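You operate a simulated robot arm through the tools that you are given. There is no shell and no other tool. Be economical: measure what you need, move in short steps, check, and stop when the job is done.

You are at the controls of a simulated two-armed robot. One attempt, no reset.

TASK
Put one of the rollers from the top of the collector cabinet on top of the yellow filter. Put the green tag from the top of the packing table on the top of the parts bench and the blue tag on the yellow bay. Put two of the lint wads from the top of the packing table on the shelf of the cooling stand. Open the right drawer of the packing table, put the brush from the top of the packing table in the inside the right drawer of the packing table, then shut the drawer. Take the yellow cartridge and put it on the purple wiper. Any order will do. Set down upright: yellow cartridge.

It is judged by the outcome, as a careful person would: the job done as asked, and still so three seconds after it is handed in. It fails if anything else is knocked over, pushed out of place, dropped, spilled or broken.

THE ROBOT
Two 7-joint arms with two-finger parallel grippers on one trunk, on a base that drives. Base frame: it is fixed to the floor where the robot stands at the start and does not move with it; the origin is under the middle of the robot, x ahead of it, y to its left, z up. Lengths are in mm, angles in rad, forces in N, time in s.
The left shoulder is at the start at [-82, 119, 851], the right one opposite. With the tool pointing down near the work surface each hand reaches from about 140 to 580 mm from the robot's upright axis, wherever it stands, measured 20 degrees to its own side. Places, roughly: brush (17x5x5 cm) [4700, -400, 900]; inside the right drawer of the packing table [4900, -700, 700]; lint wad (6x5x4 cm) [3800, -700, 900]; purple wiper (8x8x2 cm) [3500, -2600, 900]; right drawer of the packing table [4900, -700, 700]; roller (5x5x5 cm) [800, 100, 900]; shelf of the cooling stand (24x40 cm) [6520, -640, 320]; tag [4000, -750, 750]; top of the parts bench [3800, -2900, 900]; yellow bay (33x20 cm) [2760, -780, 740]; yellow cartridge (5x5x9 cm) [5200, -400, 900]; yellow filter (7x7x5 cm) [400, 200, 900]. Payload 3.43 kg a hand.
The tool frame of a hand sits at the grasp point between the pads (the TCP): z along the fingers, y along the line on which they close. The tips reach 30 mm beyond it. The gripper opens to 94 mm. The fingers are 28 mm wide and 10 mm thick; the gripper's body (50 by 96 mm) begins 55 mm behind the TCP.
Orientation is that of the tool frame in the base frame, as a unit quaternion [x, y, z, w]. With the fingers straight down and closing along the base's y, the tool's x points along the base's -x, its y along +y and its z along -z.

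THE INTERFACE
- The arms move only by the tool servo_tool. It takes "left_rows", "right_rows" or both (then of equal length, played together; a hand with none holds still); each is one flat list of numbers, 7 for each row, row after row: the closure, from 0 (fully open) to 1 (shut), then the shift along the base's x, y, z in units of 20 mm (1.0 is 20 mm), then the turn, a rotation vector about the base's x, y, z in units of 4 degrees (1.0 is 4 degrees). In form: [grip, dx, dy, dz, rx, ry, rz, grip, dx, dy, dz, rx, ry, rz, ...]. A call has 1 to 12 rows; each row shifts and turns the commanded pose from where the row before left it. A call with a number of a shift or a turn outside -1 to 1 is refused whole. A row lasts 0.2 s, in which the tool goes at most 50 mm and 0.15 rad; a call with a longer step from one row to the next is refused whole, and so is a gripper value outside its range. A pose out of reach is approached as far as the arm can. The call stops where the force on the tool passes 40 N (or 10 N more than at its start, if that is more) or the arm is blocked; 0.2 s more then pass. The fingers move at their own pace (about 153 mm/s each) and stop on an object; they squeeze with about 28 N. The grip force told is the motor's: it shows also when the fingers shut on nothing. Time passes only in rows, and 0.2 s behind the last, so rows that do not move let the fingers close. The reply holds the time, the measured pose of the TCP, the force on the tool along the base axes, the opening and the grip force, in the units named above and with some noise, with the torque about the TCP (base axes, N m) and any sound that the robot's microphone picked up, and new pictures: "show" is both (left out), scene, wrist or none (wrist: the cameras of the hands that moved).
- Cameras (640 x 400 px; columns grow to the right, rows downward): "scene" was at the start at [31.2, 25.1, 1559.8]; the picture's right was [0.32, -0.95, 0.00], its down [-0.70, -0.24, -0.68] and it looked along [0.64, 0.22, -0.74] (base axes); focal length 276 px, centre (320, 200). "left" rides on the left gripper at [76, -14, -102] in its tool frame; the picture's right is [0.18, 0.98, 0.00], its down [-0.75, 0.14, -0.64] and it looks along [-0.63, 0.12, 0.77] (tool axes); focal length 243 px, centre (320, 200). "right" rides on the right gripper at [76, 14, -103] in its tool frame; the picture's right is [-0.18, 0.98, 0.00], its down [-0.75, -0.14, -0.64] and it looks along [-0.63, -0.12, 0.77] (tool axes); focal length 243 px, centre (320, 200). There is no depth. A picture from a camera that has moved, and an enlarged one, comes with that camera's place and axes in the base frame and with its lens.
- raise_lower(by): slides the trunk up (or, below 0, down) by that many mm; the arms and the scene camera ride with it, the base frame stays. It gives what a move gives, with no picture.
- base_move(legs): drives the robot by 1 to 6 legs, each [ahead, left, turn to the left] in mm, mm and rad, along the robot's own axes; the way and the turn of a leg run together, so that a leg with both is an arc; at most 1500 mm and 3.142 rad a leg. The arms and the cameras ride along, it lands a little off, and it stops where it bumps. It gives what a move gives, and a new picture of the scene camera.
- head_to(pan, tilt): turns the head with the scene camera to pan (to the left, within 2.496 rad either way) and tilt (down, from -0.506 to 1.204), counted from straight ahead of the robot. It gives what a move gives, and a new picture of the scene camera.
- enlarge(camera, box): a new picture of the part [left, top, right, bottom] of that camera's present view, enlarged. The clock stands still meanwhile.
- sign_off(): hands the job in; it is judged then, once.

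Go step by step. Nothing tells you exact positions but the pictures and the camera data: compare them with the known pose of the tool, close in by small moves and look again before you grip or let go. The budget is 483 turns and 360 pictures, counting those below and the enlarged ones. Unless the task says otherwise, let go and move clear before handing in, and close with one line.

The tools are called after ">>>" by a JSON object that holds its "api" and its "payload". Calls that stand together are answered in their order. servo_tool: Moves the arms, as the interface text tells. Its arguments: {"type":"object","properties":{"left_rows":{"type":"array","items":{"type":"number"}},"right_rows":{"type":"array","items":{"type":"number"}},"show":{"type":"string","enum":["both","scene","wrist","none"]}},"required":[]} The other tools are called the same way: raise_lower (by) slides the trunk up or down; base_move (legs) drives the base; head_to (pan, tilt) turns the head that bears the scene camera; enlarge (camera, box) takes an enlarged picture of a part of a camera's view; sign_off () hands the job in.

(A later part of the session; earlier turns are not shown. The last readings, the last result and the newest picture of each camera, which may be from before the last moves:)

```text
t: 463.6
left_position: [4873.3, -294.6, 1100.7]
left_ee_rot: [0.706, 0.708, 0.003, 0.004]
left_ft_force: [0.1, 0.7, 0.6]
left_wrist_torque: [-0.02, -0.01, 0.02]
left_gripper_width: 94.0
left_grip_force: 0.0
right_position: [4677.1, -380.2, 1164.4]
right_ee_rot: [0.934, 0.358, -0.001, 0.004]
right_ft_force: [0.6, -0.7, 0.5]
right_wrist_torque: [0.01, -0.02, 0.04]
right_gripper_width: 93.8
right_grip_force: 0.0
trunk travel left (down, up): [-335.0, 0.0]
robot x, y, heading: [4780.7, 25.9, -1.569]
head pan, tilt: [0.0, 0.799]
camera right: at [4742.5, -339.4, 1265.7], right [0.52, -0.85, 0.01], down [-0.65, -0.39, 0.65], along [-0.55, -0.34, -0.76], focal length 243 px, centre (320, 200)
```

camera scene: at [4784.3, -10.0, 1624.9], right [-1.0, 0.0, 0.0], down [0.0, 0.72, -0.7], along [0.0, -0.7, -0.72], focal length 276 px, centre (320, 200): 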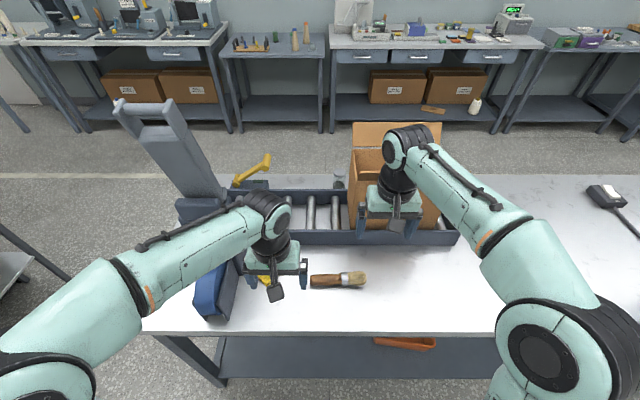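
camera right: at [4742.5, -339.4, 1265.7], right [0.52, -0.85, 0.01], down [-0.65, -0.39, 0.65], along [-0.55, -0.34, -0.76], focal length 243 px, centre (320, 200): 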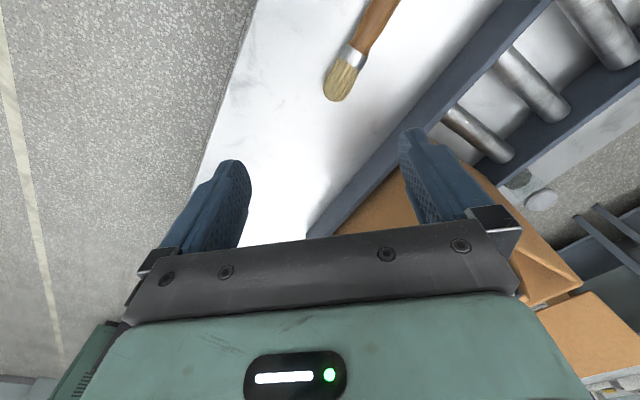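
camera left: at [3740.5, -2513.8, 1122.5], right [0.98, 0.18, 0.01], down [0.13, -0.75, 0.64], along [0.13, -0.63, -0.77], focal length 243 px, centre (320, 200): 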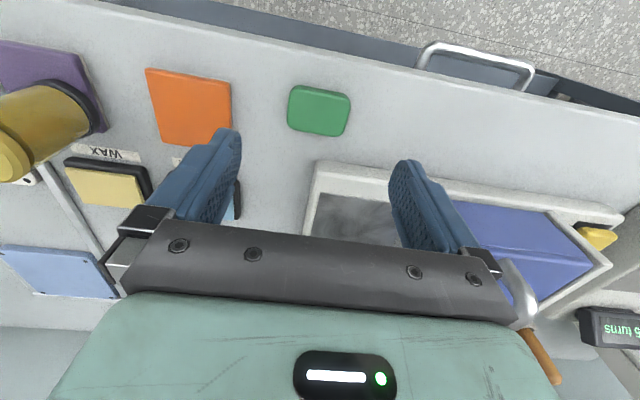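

>>> {"api": "servo_tool", "payload": {"left_rows": [0, 0, 1, 0, 0, 0, 0, 0, 0, 1, 0, 0, 0, 0, 0, 0, 1, 0, 0, 0, 0, 0, 0, 1, 0, 0, 0, 0, 0, 0, 1, 0, 0, 0, 0, 0, 0, 1, 0, 0, 0, 0, 0, 0, 1, 0, 0, 0, 0, 0, 0, 0, 0, 0, 0, 0, 0, 0, 0, 0, 0, 0, 0, 0, 0, 0, 0, 0, 0, 0, 0, 0, 0, 0, 0, 0, 0], "right_rows": [0, 0, 0, 0, 0, 0, -1, 0, 0, 0, 0, 0, 0, -1, 0, 0, 0, 0, 0, 0, -1, 0, 0, 0, 0, 0, 0, -1, 0, 0, 0, 0, 0, 0, -1, 0, 0.7, -0.25, -1, 0, 0, -1, 0, 0.7, -0.25, -1, 0, 0, -1, 0, 0.7, -0.25, -1, 0, 0, -1, 0, 0.7, -0.25, -1, 0, 0, -1, 0, 0.6, -0.25, -1, 0, 0, -1, 0, 0, 0, -1, 0, 0, -0.5], "show": "both"}}

```text
t: 466.0
left_position: [4873.3, -153.8, 1098.5]
left_ee_rot: [0.706, 0.708, 0.004, 0.004]
left_ft_force: [-0.3, -0.7, -0.1]
left_wrist_torque: [-0.01, 0.03, 0.02]
left_gripper_width: 94.0
left_grip_force: 0.1
right_position: [4743.9, -404.7, 1042.0]
right_ee_rot: [1.0, 0.0, -0.003, 0.003]
right_ft_force: [0.1, 0.5, -0.6]
right_wrist_torque: [-0.04, -0.02, -0.02]
right_gripper_width: 94.1
right_grip_force: 0.1
trunk travel left (down, up): [-335.0, 0.0]
robot x, y, heading: [4784.6, 26.3, -1.566]
head pan, tilt: [0.0, 0.799]
camera scene: at [4784.1, -10.7, 1625.1], right [-1.0, 0.0, 0.0], down [0.0, 0.72, -0.7], along [0.0, -0.7, -0.72], focal length 276 px, centre (320, 200)
camera right: at [4819.1, -418.9, 1144.0], right [-0.18, -0.98, 0.01], down [-0.75, 0.14, 0.65], along [-0.64, 0.11, -0.76], focal length 243 px, centre (320, 200)
camera left: at [4858.1, -77.6, 1202.1], right [0.98, 0.19, 0.01], down [0.13, -0.75, 0.64], along [0.13, -0.63, -0.77], focal length 243 px, centre (320, 200)
```

scene: 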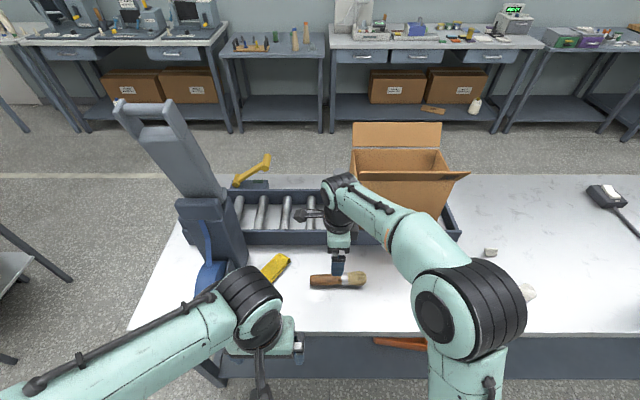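
right: 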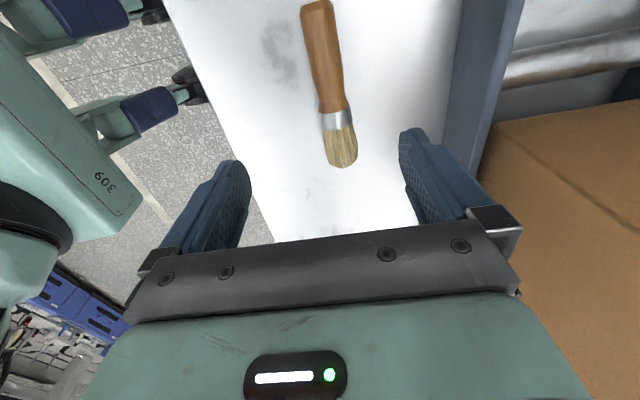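
left: 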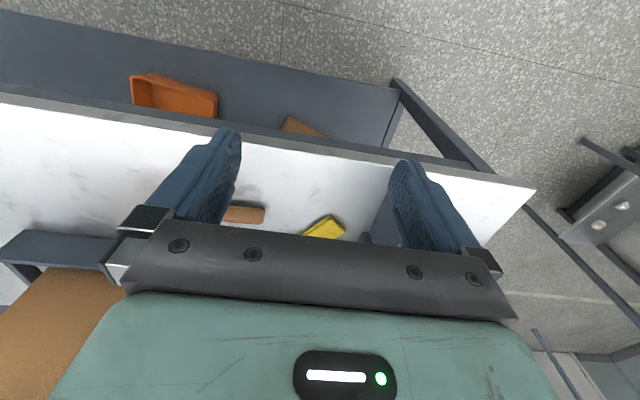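

>>> {"api": "servo_tool", "payload": {"right_rows": [0, 0, -0.6, -1, 0, 0, 0, 0, 0, 0, -1, 0, 0, 0, 0, 0, 0, -1, 0, 0, 0, 0, 0, 0, -1, 0, 0, 0, 0, 0, 0, -1, 0, 0, 0, 0, 0, 0, -1, 0, 0, 0], "show": "both"}}

```text
t: 467.4
left_position: [4873.7, -153.8, 1098.1]
left_ee_rot: [0.707, 0.707, 0.003, 0.004]
left_ft_force: [0.6, -0.1, 1.0]
left_wrist_torque: [0.01, 0.02, 0.0]
left_gripper_width: 94.2
left_grip_force: 0.1
right_position: [4745.5, -416.7, 924.5]
right_ee_rot: [1.0, 0.002, -0.002, 0.004]
right_ft_force: [-0.7, -0.2, -0.2]
right_wrist_torque: [-0.01, 0.02, 0.03]
right_gripper_width: 93.6
right_grip_force: 0.1
trunk travel left (down, up): [-335.0, 0.0]
robot x, y, heading: [4781.7, 25.9, -1.569]
head pan, tilt: [0.0, 0.799]
camera scene: at [4784.4, -10.8, 1625.1], right [-1.0, 0.0, 0.0], down [0.0, 0.72, -0.7], along [0.0, -0.7, -0.72], focal length 276 px, centre (320, 200)
camera right: at [4820.8, -431.7, 1024.6], right [-0.18, -0.98, 0.01], down [-0.75, 0.14, 0.65], along [-0.64, 0.11, -0.76], focal length 243 px, centre (320, 200)
```

scene: 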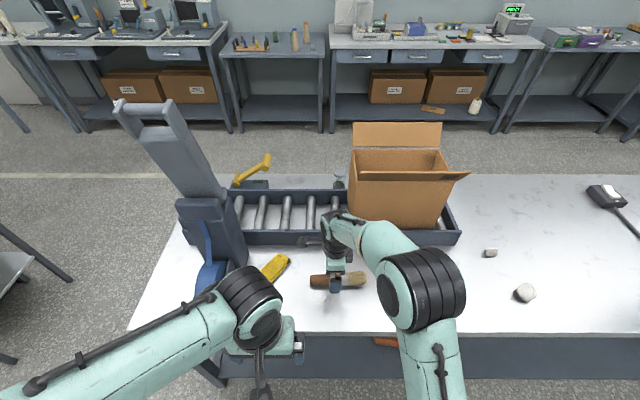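
right: 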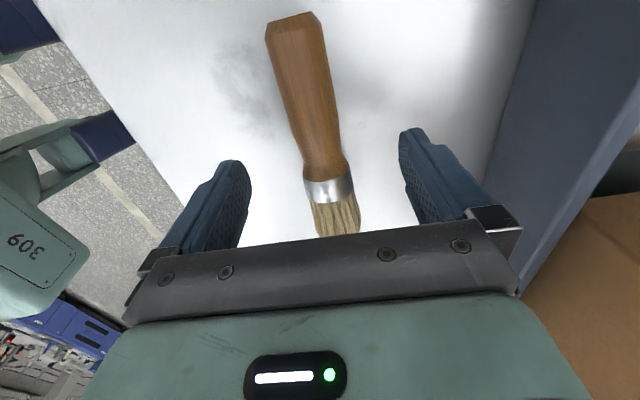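

>>> {"api": "servo_tool", "payload": {"right_rows": [0, 0, 0, -1, 0, 0, 0, 0, 0, 0, -0.8, 0, 0, 0, 0, 0, 0, 0, 0, 0, 0], "show": "wrist"}}

```text
t: 468.2
left_position: [4873.3, -153.9, 1097.6]
left_ee_rot: [0.707, 0.708, 0.004, 0.004]
left_ft_force: [-0.3, 0.2, -0.1]
left_wrist_torque: [0.02, -0.04, -0.02]
left_gripper_width: 94.0
left_grip_force: 0.1
right_position: [4745.5, -416.9, 888.3]
right_ee_rot: [1.0, 0.001, -0.003, 0.004]
right_ft_force: [0.4, 0.0, 0.0]
right_wrist_torque: [-0.01, 0.0, 0.01]
right_gripper_width: 94.0
right_grip_force: 0.1
trunk travel left (down, up): [-335.0, 0.0]
robot x, y, heading: [4784.5, 26.2, -1.567]
head pan, tilt: [0.0, 0.799]
camera right: at [4821.7, -431.5, 988.9], right [-0.18, -0.98, 0.01], down [-0.75, 0.14, 0.65], along [-0.64, 0.11, -0.76], focal length 243 px, centre (320, 200)
```

right: 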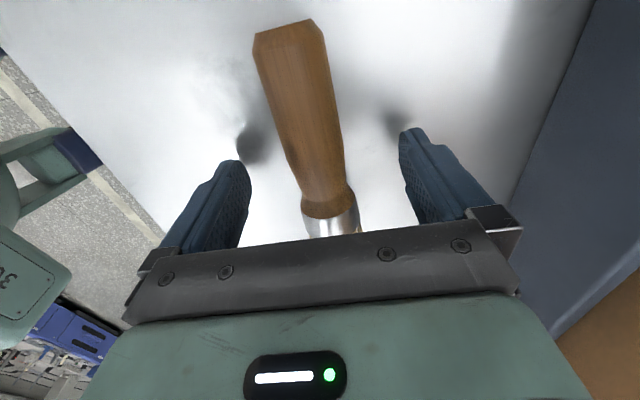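

>>> {"api": "servo_tool", "payload": {"right_rows": [0, 0, 0, -0.15, 0, 0, 0, 0.5, 0, 0, 0, 0, 0, 0, 1, 0, 0, 0, 0, 0, 0, 1, 0, 0, 0, 0, 0, 0, 1, 0, 0, 0, 0, 0, 0, 1, 0, 0, 0.4, 0, 0, 0, 1, 0, 0, 1, 0, 0, 0, 1, 0, 0, 1, 0, 0, 0, 1, 0, 0, 1, 0, 0, 0, 1, 0, 0, 0, 0, 0, 0, 1, 0, 0, 0, 0, 0, 0, 1, 0, 0, 0, 0, 0, 0], "show": "wrist"}}

```text
t: 470.8
left_position: [4873.3, -153.7, 1097.5]
left_ee_rot: [0.707, 0.707, 0.003, 0.004]
left_ft_force: [0.0, -0.1, 0.0]
left_wrist_torque: [0.02, -0.01, -0.03]
left_gripper_width: 94.1
left_grip_force: 0.0
right_position: [4744.7, -417.0, 953.5]
right_ee_rot: [1.0, 0.001, -0.004, 0.004]
right_ft_force: [0.2, 0.3, 0.1]
right_wrist_torque: [-0.04, -0.03, -0.01]
right_gripper_width: 31.6
right_grip_force: 28.2
trunk travel left (down, up): [-335.0, 0.0]
robot x, y, heading: [4780.8, 24.3, -1.575]
head pan, tilt: [0.0, 0.799]
camera right: at [4820.5, -431.1, 1054.9], right [-0.18, -0.98, 0.01], down [-0.75, 0.14, 0.65], along [-0.64, 0.11, -0.76], focal length 243 px, centre (320, 200)
```

right: 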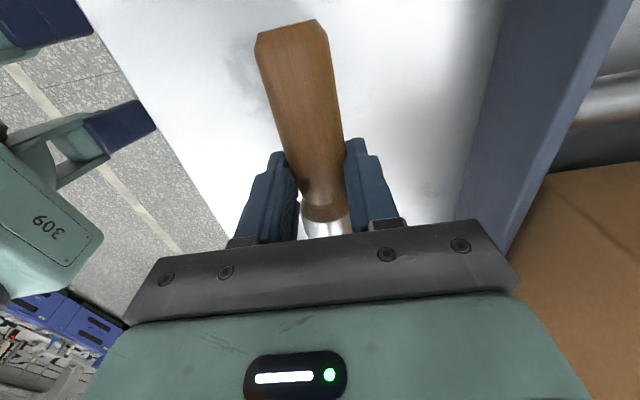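

>>> {"api": "servo_tool", "payload": {"right_rows": [1, 0, 0.5, 1, 0, 0, 0, 1, 0, 0.5, 1, 0, 0, 0, 1, 0, 0.5, 1, 0, 0, 0, 1, 0, 0.5, 1, 0, 0, 0, 1, 0, 0.5, 1, 0, 0, 0, 1, 0, 0.5, 0, 0, 0, 0], "show": "none"}}

>>> {"api": "base_move", "payload": {"legs": [[-300, 0, 0], [0, 0, 1.57]]}}

>>> {"api": "base_move", "payload": {"legs": [[1020, 0, 0], [0, 0, -1.57]]}}

```text
t: 472.2
left_position: [4874.0, -154.3, 1097.8]
left_ee_rot: [0.706, 0.708, 0.004, 0.004]
left_ft_force: [0.4, -0.3, 0.1]
left_wrist_torque: [0.02, -0.02, -0.03]
left_gripper_width: 93.7
left_grip_force: 0.0
right_position: [4745.4, -355.6, 1053.2]
right_ee_rot: [1.0, 0.001, -0.003, 0.004]
right_ft_force: [0.1, 0.5, -0.9]
right_wrist_torque: [0.05, 0.02, 0.02]
right_gripper_width: 31.6
right_grip_force: 27.8
trunk travel left (down, up): [-335.0, 0.0]
robot x, y, heading: [4786.7, 25.1, -1.568]
head pan, tilt: [0.0, 0.799]
```

```text
t: 478.0
left_position: [4964.4, 414.3, 1098.0]
left_ee_rot: [0.007, 1.0, 0.005, 0.0]
left_ft_force: [0.5, 0.0, -0.1]
left_wrist_torque: [-0.04, -0.01, 0.02]
left_gripper_width: 94.0
left_grip_force: 0.0
right_position: [5166.8, 283.3, 1053.7]
right_ee_rot: [0.712, 0.702, 0.001, 0.005]
right_ft_force: [0.0, 0.4, -1.7]
right_wrist_torque: [0.02, 0.0, 0.01]
right_gripper_width: 31.8
right_grip_force: 28.2
trunk travel left (down, up): [-335.0, 0.0]
robot x, y, heading: [4785.8, 327.3, -0.016]
head pan, tilt: [0.0, 0.799]
camera scene: at [4820.1, 326.3, 1625.1], right [-0.01, -1.0, 0.0], down [-0.72, 0.01, -0.7], along [0.7, -0.01, -0.72], focal length 276 px, centre (320, 200)
```

scene: 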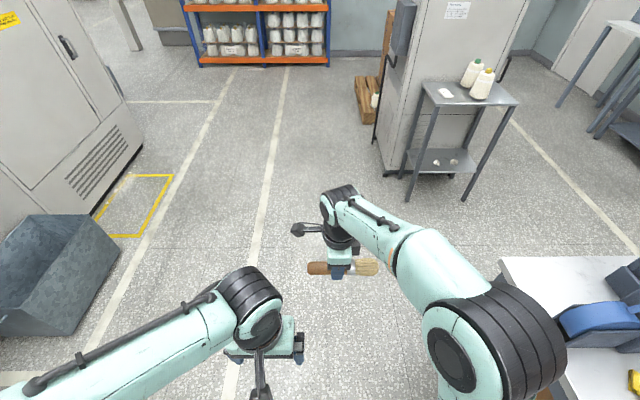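

```text
t: 487.1
left_position: [5895.0, 139.6, 1098.5]
left_ee_rot: [0.709, 0.706, 0.004, 0.004]
left_ft_force: [0.1, 0.8, -1.0]
left_wrist_torque: [0.02, -0.01, -0.01]
left_gripper_width: 94.2
left_grip_force: 0.0
right_position: [5766.1, -61.9, 1052.3]
right_ee_rot: [1.0, 0.0, -0.003, 0.004]
right_ft_force: [-0.6, 0.8, -1.1]
right_wrist_torque: [0.04, -0.04, 0.0]
right_gripper_width: 31.9
right_grip_force: 28.6
trunk travel left (down, up): [-335.0, 0.0]
robot x, y, heading: [5804.5, 324.5, -1.565]
head pan, tilt: [0.0, 0.799]
camera scene: at [5805.9, 283.6, 1625.1], right [-1.0, 0.0, 0.0], down [0.0, 0.72, -0.7], along [0.0, -0.7, -0.72], focal length 276 px, centre (320, 200)
```

scene: 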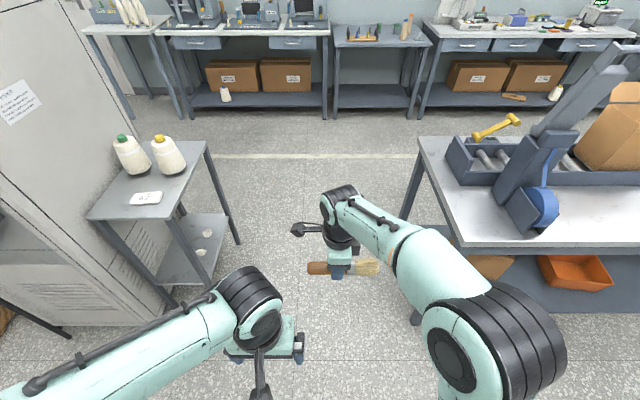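

Grip is steady. Driving around the table end to its front.

>>> {"api": "base_move", "payload": {"legs": [[900, 0, 0], [850, 0, 0], [0, 0, -1.57]]}}

>>> {"api": "base_move", "payload": {"legs": [[870, 0, 0], [0, 0, -1.57]]}}

>>> {"api": "head_to", "payload": {"pan": 0.0, "tilt": 0.9}}

```text
t: 499.8
left_position: [5614.4, -1505.7, 1098.7]
left_ee_rot: [1.0, -0.011, 0.0, 0.005]
left_ft_force: [0.3, -0.3, 0.2]
left_wrist_torque: [0.02, -0.02, -0.02]
left_gripper_width: 93.9
left_grip_force: 0.1
right_position: [5415.5, -1372.8, 1052.8]
right_ee_rot: [-0.699, 0.715, 0.005, -0.001]
right_ft_force: [1.1, -0.7, -1.3]
right_wrist_torque: [-0.01, 0.01, 0.01]
right_gripper_width: 31.9
right_grip_force: 28.5
trunk travel left (down, up): [-335.0, 0.0]
robot x, y, heading: [5795.3, -1418.9, 3.128]
head pan, tilt: [0.0, 0.799]
camera scene: at [5760.6, -1419.9, 1625.1], right [0.02, 1.0, 0.0], down [0.72, -0.01, -0.7], along [-0.7, 0.01, -0.72], focal length 276 px, centre (320, 200)
```

scene: 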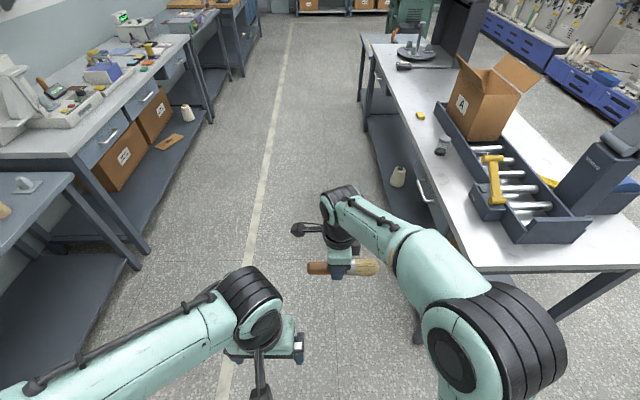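

```text
t: 508.2
left_position: [4816.4, -1231.1, 1098.2]
left_ee_rot: [0.721, -0.693, -0.003, 0.003]
left_ft_force: [0.5, 0.2, 0.2]
left_wrist_torque: [0.01, 0.0, -0.01]
left_gripper_width: 93.8
left_grip_force: 0.1
right_position: [4936.6, -1023.9, 1053.0]
right_ee_rot: [-0.02, 1.0, 0.003, 0.003]
right_ft_force: [-0.3, -0.2, -0.7]
right_wrist_torque: [-0.01, 0.03, -0.01]
right_gripper_width: 31.8
right_grip_force: 28.2
trunk travel left (down, up): [-335.0, 0.0]
robot x, y, heading: [4913.2, -1409.5, 1.61]
head pan, tilt: [0.0, 0.799]
camera scene: at [4911.0, -1372.6, 1625.1], right [1.0, 0.04, 0.0], down [0.03, -0.72, -0.7], along [-0.03, 0.7, -0.72], focal length 276 px, centre (320, 200)
```

scene: 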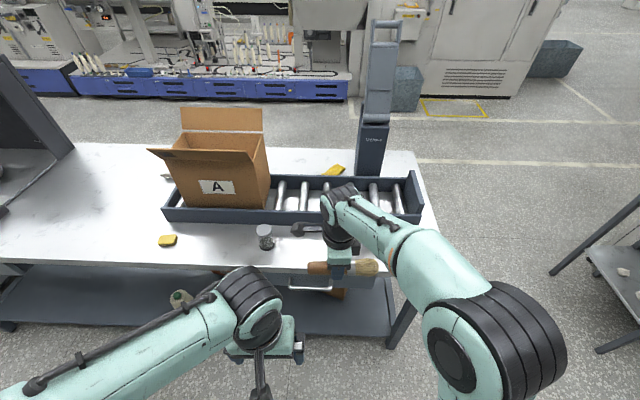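

```text
t: 508.8
left_position: [4815.8, -1231.3, 1098.7]
left_ee_rot: [0.721, -0.693, -0.004, 0.004]
left_ft_force: [0.5, 0.0, 0.4]
left_wrist_torque: [0.0, 0.0, 0.03]
left_gripper_width: 94.0
left_grip_force: 0.1
right_position: [4936.1, -1023.3, 1052.9]
right_ee_rot: [-0.019, 1.0, 0.004, 0.004]
right_ft_force: [0.0, 0.3, -0.3]
right_wrist_torque: [0.0, 0.0, 0.01]
right_gripper_width: 31.8
right_grip_force: 27.8
trunk travel left (down, up): [-335.0, 0.0]
robot x, y, heading: [4909.2, -1409.2, 1.61]
head pan, tilt: [0.0, 0.901]
camera scene: at [4911.2, -1377.8, 1617.2], right [1.0, 0.04, 0.0], down [0.03, -0.78, -0.62], along [-0.03, 0.62, -0.78], focal length 276 px, centre (320, 200)
```

scene: 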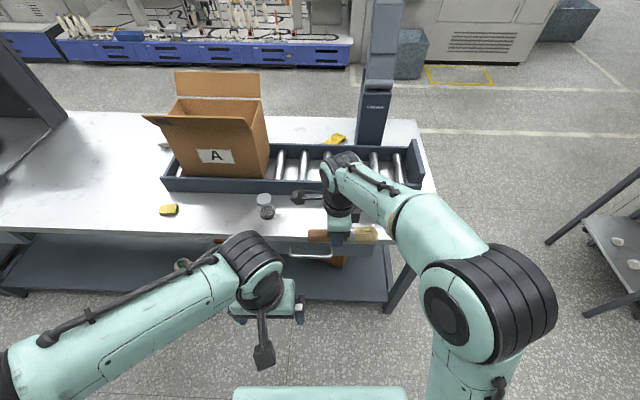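

>>> {"api": "enlarge", "payload": {"camera": "scene", "box": [200, 200, 440, 320]}}

>>> {"api": "enlarge", "payload": {"camera": "left", "box": [0, 0, 640, 400]}}

```text
2.67 times, centred on (320, 260) of scene
camera zoom: at [4911.2, -1377.8, 1617.2], right [1.0, 0.04, 0.0], down [0.03, -0.78, -0.62], along [-0.03, 0.62, -0.78], focal length 736 px, centre (320, 40)
```

zoom: 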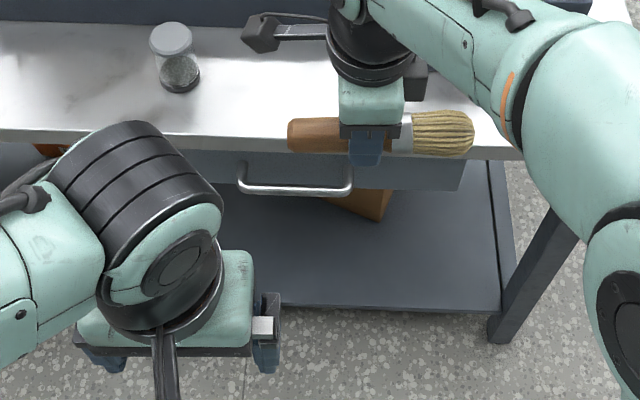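

```text
1.00 times, centred on (320, 200) of left (not enlarged: the box is as wide or as high as the picture)
camera zoom: at [4834.6, -1306.4, 1202.1], right [-0.97, -0.22, 0.01], down [-0.16, 0.75, 0.64], along [-0.15, 0.63, -0.77], focal length 243 px, centre (320, 200)
```

zoom: 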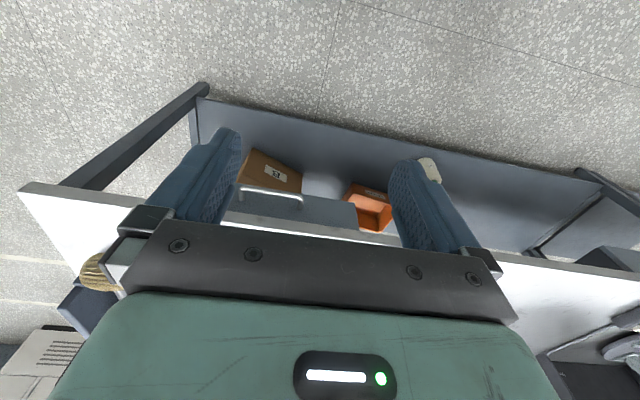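

>>> {"api": "base_move", "payload": {"legs": [[-120, -50, -0.04]]}}

>>> {"api": "servo_tool", "payload": {"left_rows": [0, 0, 0.5, -0.5, 0, 0, 1, 0, 0, 0.5, -0.5, 0, 0, 1, 0, 0, 0.5, -0.5, 0, 0, 1, 0, 0, 0.5, -0.5, 0, 0, 1, 0, 0, 0.5, -0.5, 0, 0, 1, 0, 0, 0.5, -0.5, 0, 0, 1, 0, 0, 0.5, -0.5, 0, 0, 1, 0, 0, 0.5, -0.5, 0, 0, 1, 0, 0, 0.5, -0.5, 0, 0, 1, 0, 0, 0.5, -0.5, 0, 0, 1, 0, 0, 0.5, -0.5, 0, 0, 1, 0, 0, 0.5, -0.5, 0, 0, 1], "show": "none"}}

>>> {"api": "servo_tool", "payload": {"left_rows": [0, 0, 0.3, -0.5, 0, 0, 1, 0, 0, 0.3, -0.5, 0, 0, 1, 0, 0, 0.3, -0.5, 0, 0, 1, 0, 0, 0.3, -0.5, 0, 0, 1, 0, 0, 0.3, -0.5, 0, 0, 1, 0, 0, 0.3, -0.5, 0, 0, 1, 0, 0, 0.3, -0.5, 0, 0, 1, 0, 0, 0.3, -0.5, 0, 0, 1, 0, 0, 0.3, -0.5, 0, 0, 1, 0, 0, 0.3, -0.5, 0, 0, 1, 0, 0, 0.3, -0.5, 0, 0, 0.5], "show": "scene"}}

```text
t: 510.1
left_position: [4875.9, -1344.4, 1099.0]
left_ee_rot: [-0.705, 0.709, 0.004, -0.004]
left_ft_force: [0.3, 0.1, 0.5]
left_wrist_torque: [0.02, -0.05, 0.01]
left_gripper_width: 93.9
left_grip_force: 0.0
right_position: [5005.0, -1142.6, 1053.9]
right_ee_rot: [0.002, 1.0, 0.003, 0.002]
right_ft_force: [0.4, -0.8, -1.0]
right_wrist_torque: [-0.02, 0.01, -0.01]
right_gripper_width: 31.7
right_grip_force: 28.1
trunk travel left (down, up): [-335.0, 0.0]
robot x, y, heading: [4964.0, -1522.0, 1.565]
head pan, tilt: [0.0, 0.901]
camera scene: at [4964.0, -1494.7, 1617.4], right [1.0, 0.0, 0.0], down [0.0, -0.78, -0.62], along [0.0, 0.62, -0.78], focal length 276 px, centre (320, 200)
```

scene: 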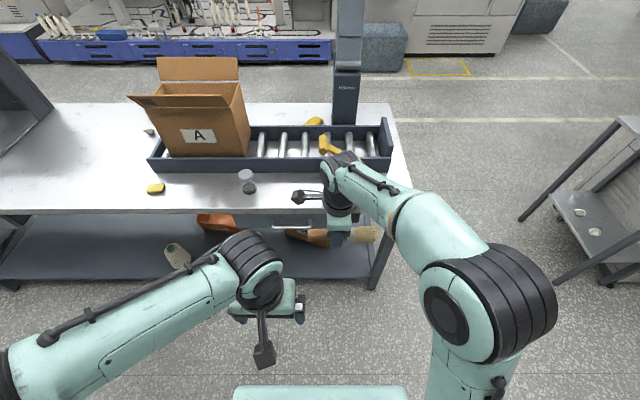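

```text
t: 512.7
left_position: [4876.5, -1225.0, 978.0]
left_ee_rot: [0.933, -0.361, -0.002, 0.005]
left_ft_force: [0.2, -0.1, -0.2]
left_wrist_torque: [-0.01, -0.02, 0.03]
left_gripper_width: 94.2
left_grip_force: 0.1
right_position: [5006.5, -1142.3, 1053.4]
right_ee_rot: [0.003, 1.0, 0.004, 0.002]
right_ft_force: [-0.1, -1.3, -1.5]
right_wrist_torque: [0.0, 0.02, 0.02]
right_gripper_width: 31.7
right_grip_force: 27.7
trunk travel left (down, up): [-335.0, 0.0]
robot x, y, heading: [4964.4, -1529.8, 1.565]
head pan, tilt: [0.0, 0.901]
```

```text
t: 515.1
left_position: [4876.0, -1158.2, 867.9]
left_ee_rot: [1.0, -0.003, 0.001, 0.005]
left_ft_force: [-0.2, 0.1, 0.3]
left_wrist_torque: [-0.02, 0.02, -0.02]
left_gripper_width: 94.1
left_grip_force: 0.0
right_position: [5005.9, -1143.8, 1053.9]
right_ee_rot: [0.002, 1.0, 0.004, 0.003]
right_ft_force: [0.2, -0.7, -1.2]
right_wrist_torque: [-0.01, 0.01, 0.05]
right_gripper_width: 31.7
right_grip_force: 28.1
trunk travel left (down, up): [-335.0, 0.0]
robot x, y, heading: [4963.5, -1522.6, 1.569]
head pan, tilt: [0.0, 0.901]
camera scene: at [4964.1, -1495.3, 1617.2], right [1.0, 0.0, 0.0], down [0.0, -0.78, -0.62], along [0.0, 0.62, -0.78], focal length 276 px, centre (320, 200)
```

scene: 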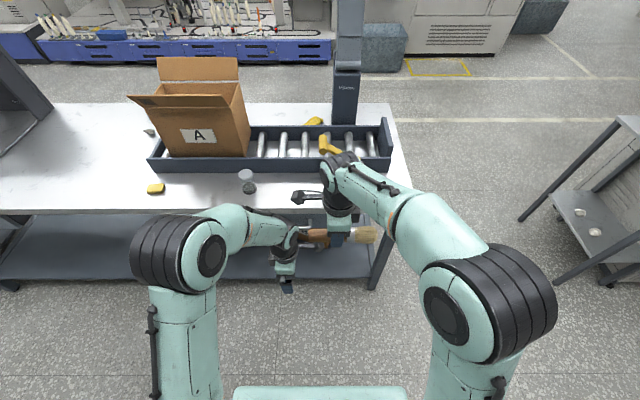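

>>> {"api": "servo_tool", "payload": {"right_rows": [1, 1, 0, 0.5, 0, 0, 0, 1, 1, 0, 0.5, 0, 0, 0, 1, 1, 0, 0.5, 0, 0, 0, 1, 1, 0, 0.5, 0, 0, 0, 1, 1, 0, 0.5, 0, 0, 0], "show": "none"}}

>>> {"api": "servo_tool", "payload": {"left_rows": [0, 0, 0.15, -0.2, 1, 0, 0, 0, 0, 0.15, -0.2, 1, 0, 0, 0, 0, 0.15, -0.2, 1, 0, 0, 0, 0, 0.15, -0.2, 1, 0, 0, 0, 0, 0.15, -0.2, 1, 0, 0, 0, 0, 0.15, -0.2, 1, 0, 0, 0, 0, 0.15, -0.2, 1, 0, 0, 0, 0, 0.15, -0.2, 1, 0, 0, 0, 0, 0.15, -0.2, 1, 0, 0, 0, 0, 0.15, -0.2, 1, 0, 0, 0, 0, 0.15, -0.2, 1, 0, 0, 0, 0, 0.15, -0.2, 1, 0, 0], "show": "scene"}}

```text
t: 516.3
left_position: [4876.7, -1158.5, 868.0]
left_ee_rot: [1.0, -0.003, 0.001, 0.005]
left_ft_force: [0.2, -0.6, 0.3]
left_wrist_torque: [0.01, 0.02, 0.01]
left_gripper_width: 94.2
left_grip_force: 0.0
right_position: [5105.8, -1144.5, 1103.2]
right_ee_rot: [0.002, 1.0, 0.003, 0.003]
right_ft_force: [-0.3, -0.1, -0.6]
right_wrist_torque: [-0.01, 0.04, -0.01]
right_gripper_width: 31.9
right_grip_force: 27.7
trunk travel left (down, up): [-335.0, 0.0]
robot x, y, heading: [4962.4, -1528.5, 1.57]
head pan, tilt: [0.0, 0.901]
```

```text
t: 518.9
left_position: [4874.6, -1123.1, 821.1]
left_ee_rot: [0.916, -0.003, -0.001, -0.402]
left_ft_force: [0.1, 0.3, -0.3]
left_wrist_torque: [-0.02, 0.0, -0.02]
left_gripper_width: 94.1
left_grip_force: 0.1
right_position: [5105.4, -1143.2, 1103.8]
right_ee_rot: [0.002, 1.0, 0.003, 0.002]
right_ft_force: [0.3, 0.6, -1.8]
right_wrist_torque: [0.02, 0.02, -0.01]
right_gripper_width: 32.1
right_grip_force: 28.1
trunk travel left (down, up): [-335.0, 0.0]
robot x, y, heading: [4961.0, -1524.5, 1.568]
head pan, tilt: [0.0, 0.901]
camera scene: at [4964.0, -1495.4, 1617.2], right [1.0, 0.0, 0.0], down [0.0, -0.78, -0.62], along [0.0, 0.62, -0.78], focal length 276 px, centre (320, 200)
```

scene: 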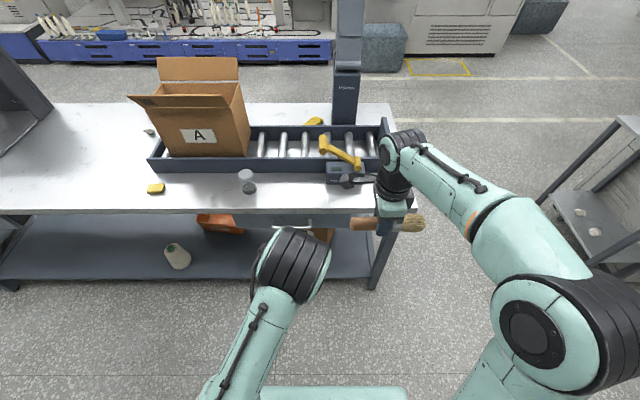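

>>> {"api": "servo_tool", "payload": {"left_rows": [0, 0, 0.1, -0.23, 1, 0, 0, 0, 0, 0.1, -0.23, 1, 0, 0, 0, 0, 0.1, -0.23, 1, 0, 0, 0, 0, 0.1, -0.23, 1, 0, 0, 0, 0, 0.1, -0.23, 1, 0, 0, 0, 0, 0.1, -0.23, 1, 0, 0, 0, 0, 0.1, -0.23, 1, 0, 0, 0, 0, 0.1, -0.23, 1, 0, 0, 0, 0, 0.1, -0.23, 1, 0, 0, 0, 0, 0.1, -0.23, 1, 0, 0, 0, 0, 0.1, -0.2, 0.5, 0, 0], "show": "both"}}

```text
t: 521.3
left_position: [4875.7, -1100.5, 771.1]
left_ee_rot: [0.711, -0.002, -0.002, -0.703]
left_ft_force: [-0.9, -0.6, -0.4]
left_wrist_torque: [-0.03, 0.01, 0.01]
left_gripper_width: 94.2
left_grip_force: 0.0
right_position: [5105.3, -1143.1, 1104.2]
right_ee_rot: [0.003, 1.0, 0.003, 0.003]
right_ft_force: [-0.3, 0.4, -0.2]
right_wrist_torque: [-0.01, 0.0, -0.06]
right_gripper_width: 31.6
right_grip_force: 28.0
trunk travel left (down, up): [-335.0, 0.0]
robot x, y, heading: [4965.7, -1525.0, 1.57]
head pan, tilt: [0.0, 0.901]
camera scene: at [4963.9, -1495.5, 1617.2], right [1.0, 0.0, 0.0], down [0.0, -0.78, -0.62], along [0.0, 0.62, -0.78], focal length 276 px, centre (320, 200)
camera left: at [4952.1, -1203.5, 786.8], right [0.18, -0.01, -0.98], down [-0.75, -0.64, -0.13], along [-0.63, 0.77, -0.12], focal length 243 px, centre (320, 200)
```

scene: 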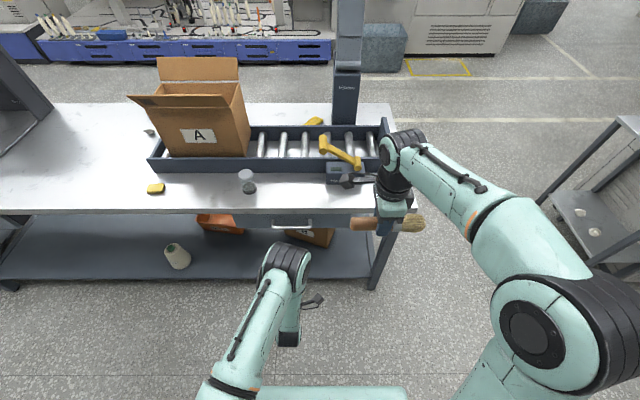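
left: 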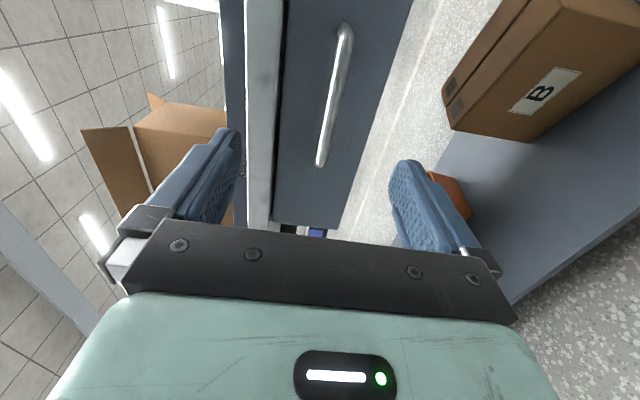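

>>> {"api": "servo_tool", "payload": {"left_rows": [0, -0.3, 1, -0.3, 0, 0, 0, 0, -0.3, 1, -0.3, 0, 0, 0, 0, 0, 1, 0, 0, 0, 0, 0, 0, 1, 0, 0, 0, 0, 0, 0, 1, 0, 0, 0, 0], "show": "both"}}

```text
t: 522.5
left_position: [4865.1, -1000.9, 758.5]
left_ee_rot: [0.711, -0.002, -0.002, -0.703]
left_ft_force: [-0.5, 1.2, -0.3]
left_wrist_torque: [-0.01, -0.03, 0.0]
left_gripper_width: 94.0
left_grip_force: 0.0
right_position: [5104.1, -1144.9, 1105.3]
right_ee_rot: [0.002, 1.0, 0.003, 0.002]
right_ft_force: [-0.7, -0.1, -1.2]
right_wrist_torque: [-0.01, 0.03, 0.0]
right_gripper_width: 31.8
right_grip_force: 28.1
trunk travel left (down, up): [-335.0, 0.0]
robot x, y, heading: [4964.3, -1523.8, 1.57]
head pan, tilt: [0.0, 0.901]
camera scene: at [4963.9, -1495.3, 1617.2], right [1.0, 0.0, 0.0], down [0.0, -0.78, -0.62], along [0.0, 0.62, -0.78], focal length 276 px, centre (320, 200)
camera left: at [4940.4, -1102.6, 774.1], right [0.18, -0.01, -0.98], down [-0.75, -0.64, -0.13], along [-0.63, 0.77, -0.12], focal length 243 px, centre (320, 200)
```

scene: 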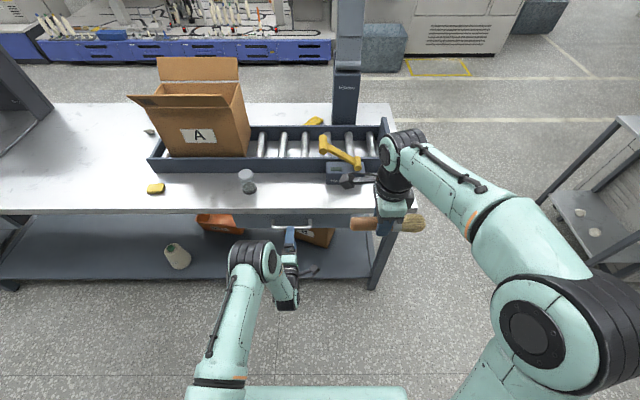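
left: 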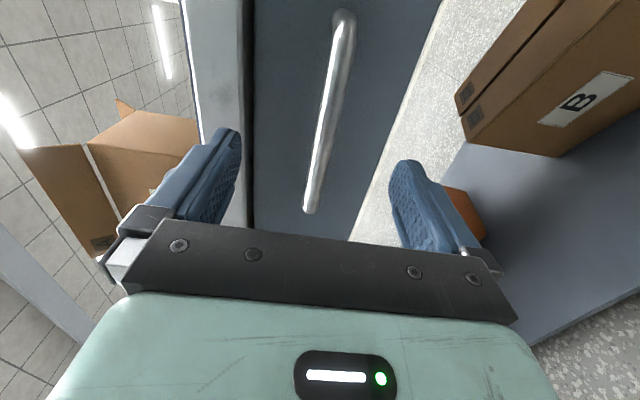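

>>> {"api": "servo_tool", "payload": {"left_rows": [0.45, 0, 0, 0, 0, 0, 0, 0.45, 0, 0, -0.05, 0, 0, 0, 0.45, 0, 1, 0, 0, 0, 0, 0.45, 0, 1, 0, 0, 0, 0, 0.45, 0, 0.25, 0, 0, 0, 0, 0.45, 0, 0, 0, 0, 0, 0], "show": "wrist"}}

```text
t: 523.9
left_position: [4864.5, -955.4, 757.9]
left_ee_rot: [0.71, -0.001, -0.002, -0.704]
left_ft_force: [0.7, 0.6, 0.8]
left_wrist_torque: [-0.03, 0.03, 0.04]
left_gripper_width: 51.7
left_grip_force: 0.1
right_position: [5104.7, -1144.1, 1102.9]
right_ee_rot: [0.003, 1.0, 0.003, 0.003]
right_ft_force: [0.2, 0.0, -0.7]
right_wrist_torque: [-0.02, 0.04, 0.0]
right_gripper_width: 31.8
right_grip_force: 27.9
trunk travel left (down, up): [-335.0, 0.0]
robot x, y, heading: [4962.9, -1524.7, 1.567]
head pan, tilt: [0.0, 0.901]
camera left: at [4940.5, -1057.4, 773.7], right [0.18, -0.01, -0.98], down [-0.75, -0.64, -0.13], along [-0.63, 0.77, -0.12], focal length 243 px, centre (320, 200)
```

left: 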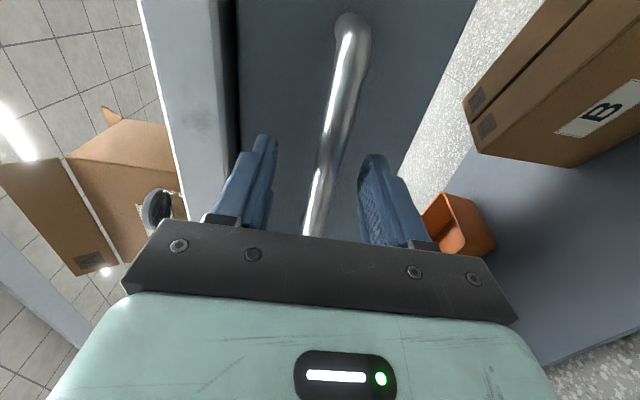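

>>> {"api": "servo_tool", "payload": {"left_rows": [0.45, 0, 0.4, 0, 0, 0, 0, 0.8, 0, 0, 0, 0, 0, 0, 1, 0, 0, 0, 0, 0, 0, 1, 0, 0, 0, 0, 0, 0, 1, 0, 0, 0, 0, 0, 0], "show": "wrist"}}

```text
t: 525.1
left_position: [4863.1, -947.5, 754.2]
left_ee_rot: [0.713, -0.002, -0.003, -0.701]
left_ft_force: [-0.3, -0.4, -17.6]
left_wrist_torque: [-0.15, -0.77, 0.1]
left_gripper_width: 14.9
left_grip_force: 44.9
right_position: [5105.0, -1142.9, 1102.7]
right_ee_rot: [0.003, 1.0, 0.003, 0.003]
right_ft_force: [0.3, 0.1, -0.8]
right_wrist_torque: [-0.03, 0.03, 0.03]
right_gripper_width: 32.0
right_grip_force: 28.3
trunk travel left (down, up): [-335.0, 0.0]
robot x, y, heading: [4963.3, -1523.6, 1.569]
head pan, tilt: [0.0, 0.901]
camera left: at [4940.1, -1050.2, 771.1], right [0.18, -0.02, -0.98], down [-0.75, -0.64, -0.13], along [-0.63, 0.76, -0.13], focal length 243 px, centre (320, 200)
```

left: 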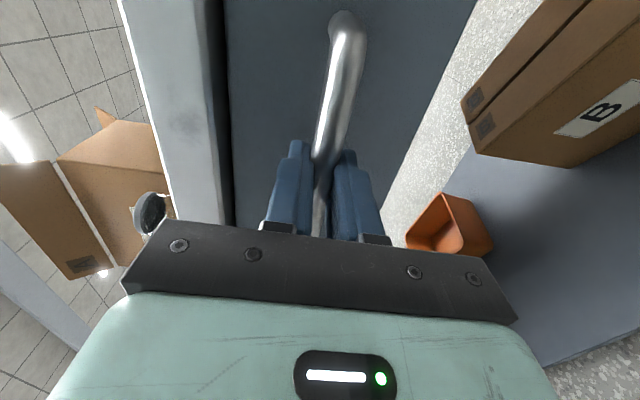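

>>> {"api": "servo_tool", "payload": {"left_rows": [1, 0, 0, -0.2, 0, 0, 0, 1, 0, -0.5, 0, 0, 0, 0, 1, 0, -0.7, 0, 0, 0, 0, 1, 0, -0.7, 0, 0, 0, 0, 1, 0, -0.7, 0, 0, 0, 0], "show": "both"}}

```text
t: 526.3
left_position: [4863.4, -1000.4, 753.8]
left_ee_rot: [0.711, -0.002, -0.002, -0.704]
left_ft_force: [2.1, 1.9, -6.1]
left_wrist_torque: [-0.1, -0.68, 0.33]
left_gripper_width: 14.8
left_grip_force: 44.1
right_position: [5104.6, -1144.2, 1105.1]
right_ee_rot: [0.003, 1.0, 0.003, 0.002]
right_ft_force: [-0.5, 0.2, -0.9]
right_wrist_torque: [0.01, 0.05, 0.0]
right_gripper_width: 31.8
right_grip_force: 28.0
trunk travel left (down, up): [-335.0, 0.0]
robot x, y, heading: [4964.5, -1526.2, 1.569]
head pan, tilt: [0.0, 0.901]
camera scene: at [4964.1, -1495.3, 1617.2], right [1.0, 0.0, 0.0], down [0.0, -0.78, -0.62], along [0.0, 0.62, -0.78], focal length 276 px, centre (320, 200)
camera left: at [4940.0, -1102.3, 770.2], right [0.18, -0.01, -0.98], down [-0.75, -0.64, -0.13], along [-0.63, 0.77, -0.12], focal length 243 px, centre (320, 200)
```

scene: 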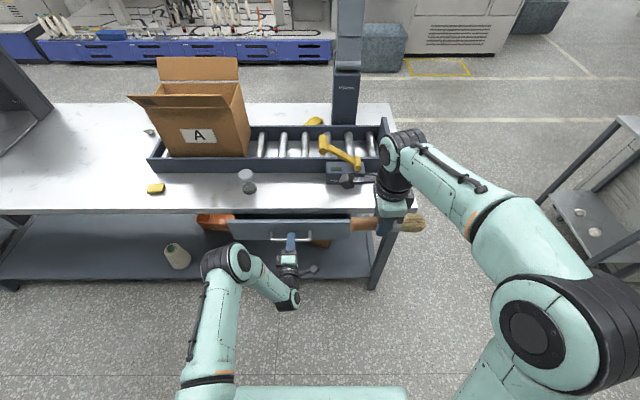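
left: 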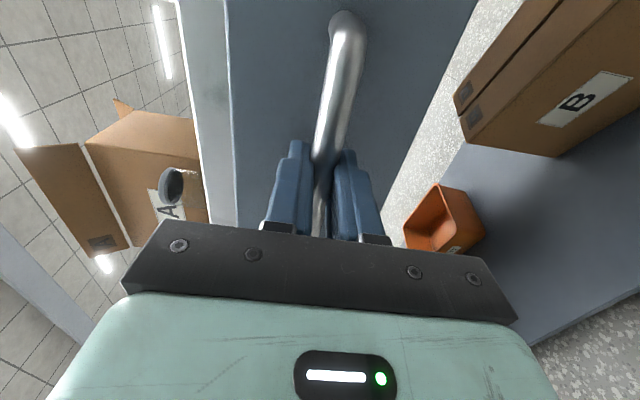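

>>> {"api": "base_move", "payload": {"legs": [[-170, 0, 0]]}}

>>> {"api": "enlarge", "payload": {"camera": "scene", "box": [180, 100, 440, 300]}}

```text
t: 527.8
left_position: [4862.7, -1168.4, 753.9]
left_ee_rot: [0.712, -0.002, -0.001, -0.703]
left_ft_force: [6.8, 1.1, -3.7]
left_wrist_torque: [-0.19, -0.75, 0.17]
left_gripper_width: 14.7
left_grip_force: 44.6
right_position: [5105.4, -1313.0, 1104.4]
right_ee_rot: [0.003, 1.0, 0.003, 0.002]
right_ft_force: [0.0, -0.1, -0.3]
right_wrist_torque: [0.01, -0.02, -0.02]
right_gripper_width: 31.6
right_grip_force: 27.9
trunk travel left (down, up): [-335.0, 0.0]
robot x, y, heading: [4964.8, -1696.4, 1.562]
head pan, tilt: [0.0, 0.901]
camera scene: at [4964.1, -1664.0, 1617.4], right [1.0, 0.0, 0.0], down [0.0, -0.78, -0.62], along [0.0, 0.62, -0.78], focal length 276 px, centre (320, 200)
```

scene: 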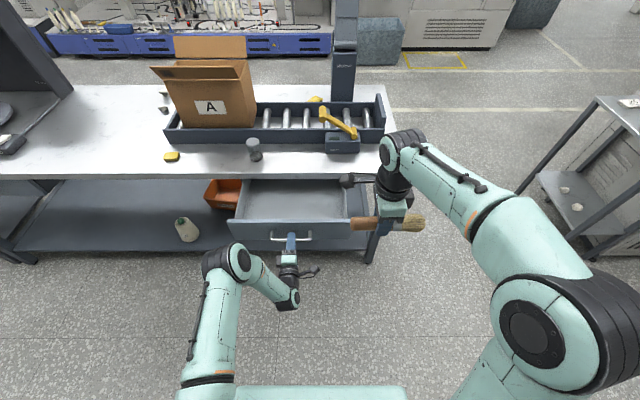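

```text
2.00 times, centred on (310, 200) of scene
camera zoom: at [4964.1, -1664.0, 1617.4], right [1.0, 0.0, 0.0], down [0.0, -0.78, -0.62], along [0.0, 0.62, -0.78], focal length 552 px, centre (340, 200)
```

zoom: 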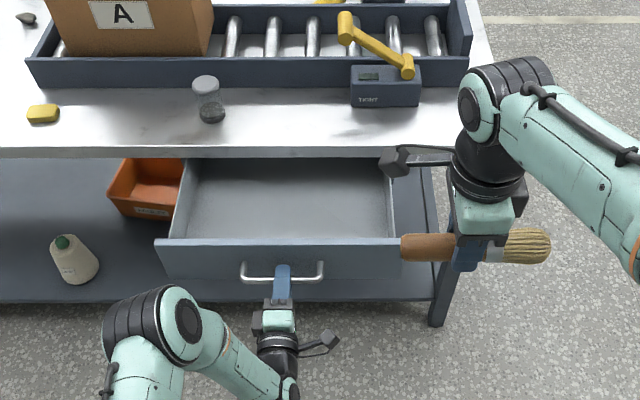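

>>> {"api": "servo_tool", "payload": {"left_rows": [0.5, 0, 0, 0.1, 0, 0, 0, 0.3, 0, 0, 0, 0, 0, 0, 0.3, 0, -0.5, 0, 0, 0, 0, 0.3, 0, -1, 0, 0, 0, 0, 0.3, 0, -1, 0, 0, 0, 0, 0.3, 0, -0.7, 0, 0, 0, 0, 0.3, -0.5, 0, 1, 0, 0, 0, 0.3, -0.5, 0, 1, 0, 0, 0, 0.3, -0.5, 0, 1, 0, 0, 0, 0.3, -0.5, 0, 1, 0, 0, 0, 0.3, -0.5, 0, 1, 0, 0, 0], "show": "scene"}}

```text
t: 530.2
left_position: [4813.9, -1234.8, 855.1]
left_ee_rot: [0.711, -0.002, -0.002, -0.703]
left_ft_force: [-0.5, -0.1, -0.3]
left_wrist_torque: [0.01, -0.03, -0.03]
left_gripper_width: 66.0
left_grip_force: 0.0
right_position: [5105.4, -1313.2, 1102.7]
right_ee_rot: [0.002, 1.0, 0.003, 0.002]
right_ft_force: [0.8, 0.2, -0.6]
right_wrist_torque: [0.0, 0.02, 0.05]
right_gripper_width: 31.6
right_grip_force: 28.0
trunk travel left (down, up): [-335.0, 0.0]
robot x, y, heading: [4962.7, -1694.9, 1.561]
head pan, tilt: [0.0, 0.901]
camera scene: at [4963.3, -1665.5, 1617.2], right [1.0, 0.0, 0.0], down [0.0, -0.78, -0.62], along [0.0, 0.62, -0.78], focal length 276 px, centre (320, 200)
```

scene: 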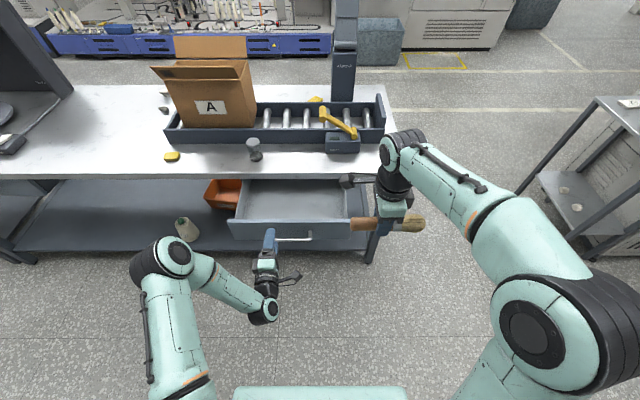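

>>> {"api": "servo_tool", "payload": {"left_rows": [0.3, -0.5, 0, 1, 0, 0, 0, 0.3, -0.5, 0, 1, 0, 0, 0, 0.3, -0.5, 0, 1, 0, 0, 0, 0.3, -0.5, 0, 1, 0, 0, 0, 0.3, -0.5, -0.5, 1, 0, 0, 0, 0.3, -0.5, -0.5, 1, 0, 0, 0, 0.3, -0.5, -0.5, 1, 0, 0, 0, 0.3, -0.5, -0.5, 1, 0, 0, 0, 0.3, -0.5, -0.5, 1, 0, 0, 0], "show": "none"}}

>>> {"api": "base_move", "payload": {"legs": [[190, 0, 0.01]]}}

```text
t: 532.2
left_position: [4721.6, -1273.5, 1033.2]
left_ee_rot: [0.712, -0.003, -0.002, -0.702]
left_ft_force: [-1.0, -0.3, -0.1]
left_wrist_torque: [0.02, 0.0, 0.02]
left_gripper_width: 65.8
left_grip_force: 0.0
left hand out of reach, approached as far as the arm can: row 9
right_position: [5104.6, -1312.8, 1103.4]
right_ee_rot: [0.002, 1.0, 0.004, 0.002]
right_ft_force: [0.5, -0.4, -1.9]
right_wrist_torque: [0.03, 0.05, -0.03]
right_gripper_width: 31.6
right_grip_force: 27.7
trunk travel left (down, up): [-335.0, 0.0]
robot x, y, heading: [4964.4, -1695.2, 1.57]
head pan, tilt: [0.0, 0.901]
```

```text
t: 533.7
left_position: [4715.5, -1088.7, 1033.7]
left_ee_rot: [0.712, 0.002, -0.005, -0.703]
left_ft_force: [-0.4, -0.5, 0.2]
left_wrist_torque: [0.0, 0.03, 0.0]
left_gripper_width: 65.7
left_grip_force: 0.1
right_position: [5100.2, -1125.5, 1104.4]
right_ee_rot: [-0.003, 1.0, 0.003, 0.003]
right_ft_force: [-0.4, -0.4, -0.7]
right_wrist_torque: [0.01, 0.04, 0.03]
right_gripper_width: 31.7
right_grip_force: 28.1
trunk travel left (down, up): [-335.0, 0.0]
robot x, y, heading: [4963.8, -1507.5, 1.576]
head pan, tilt: [0.0, 0.901]
camera scene: at [4962.8, -1478.0, 1616.9], right [1.0, 0.01, 0.0], down [0.01, -0.78, -0.62], along [0.0, 0.62, -0.78], focal length 276 px, centre (320, 200)
```

scene: 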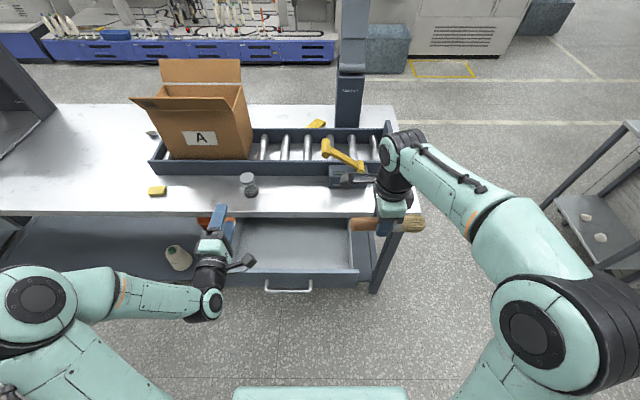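

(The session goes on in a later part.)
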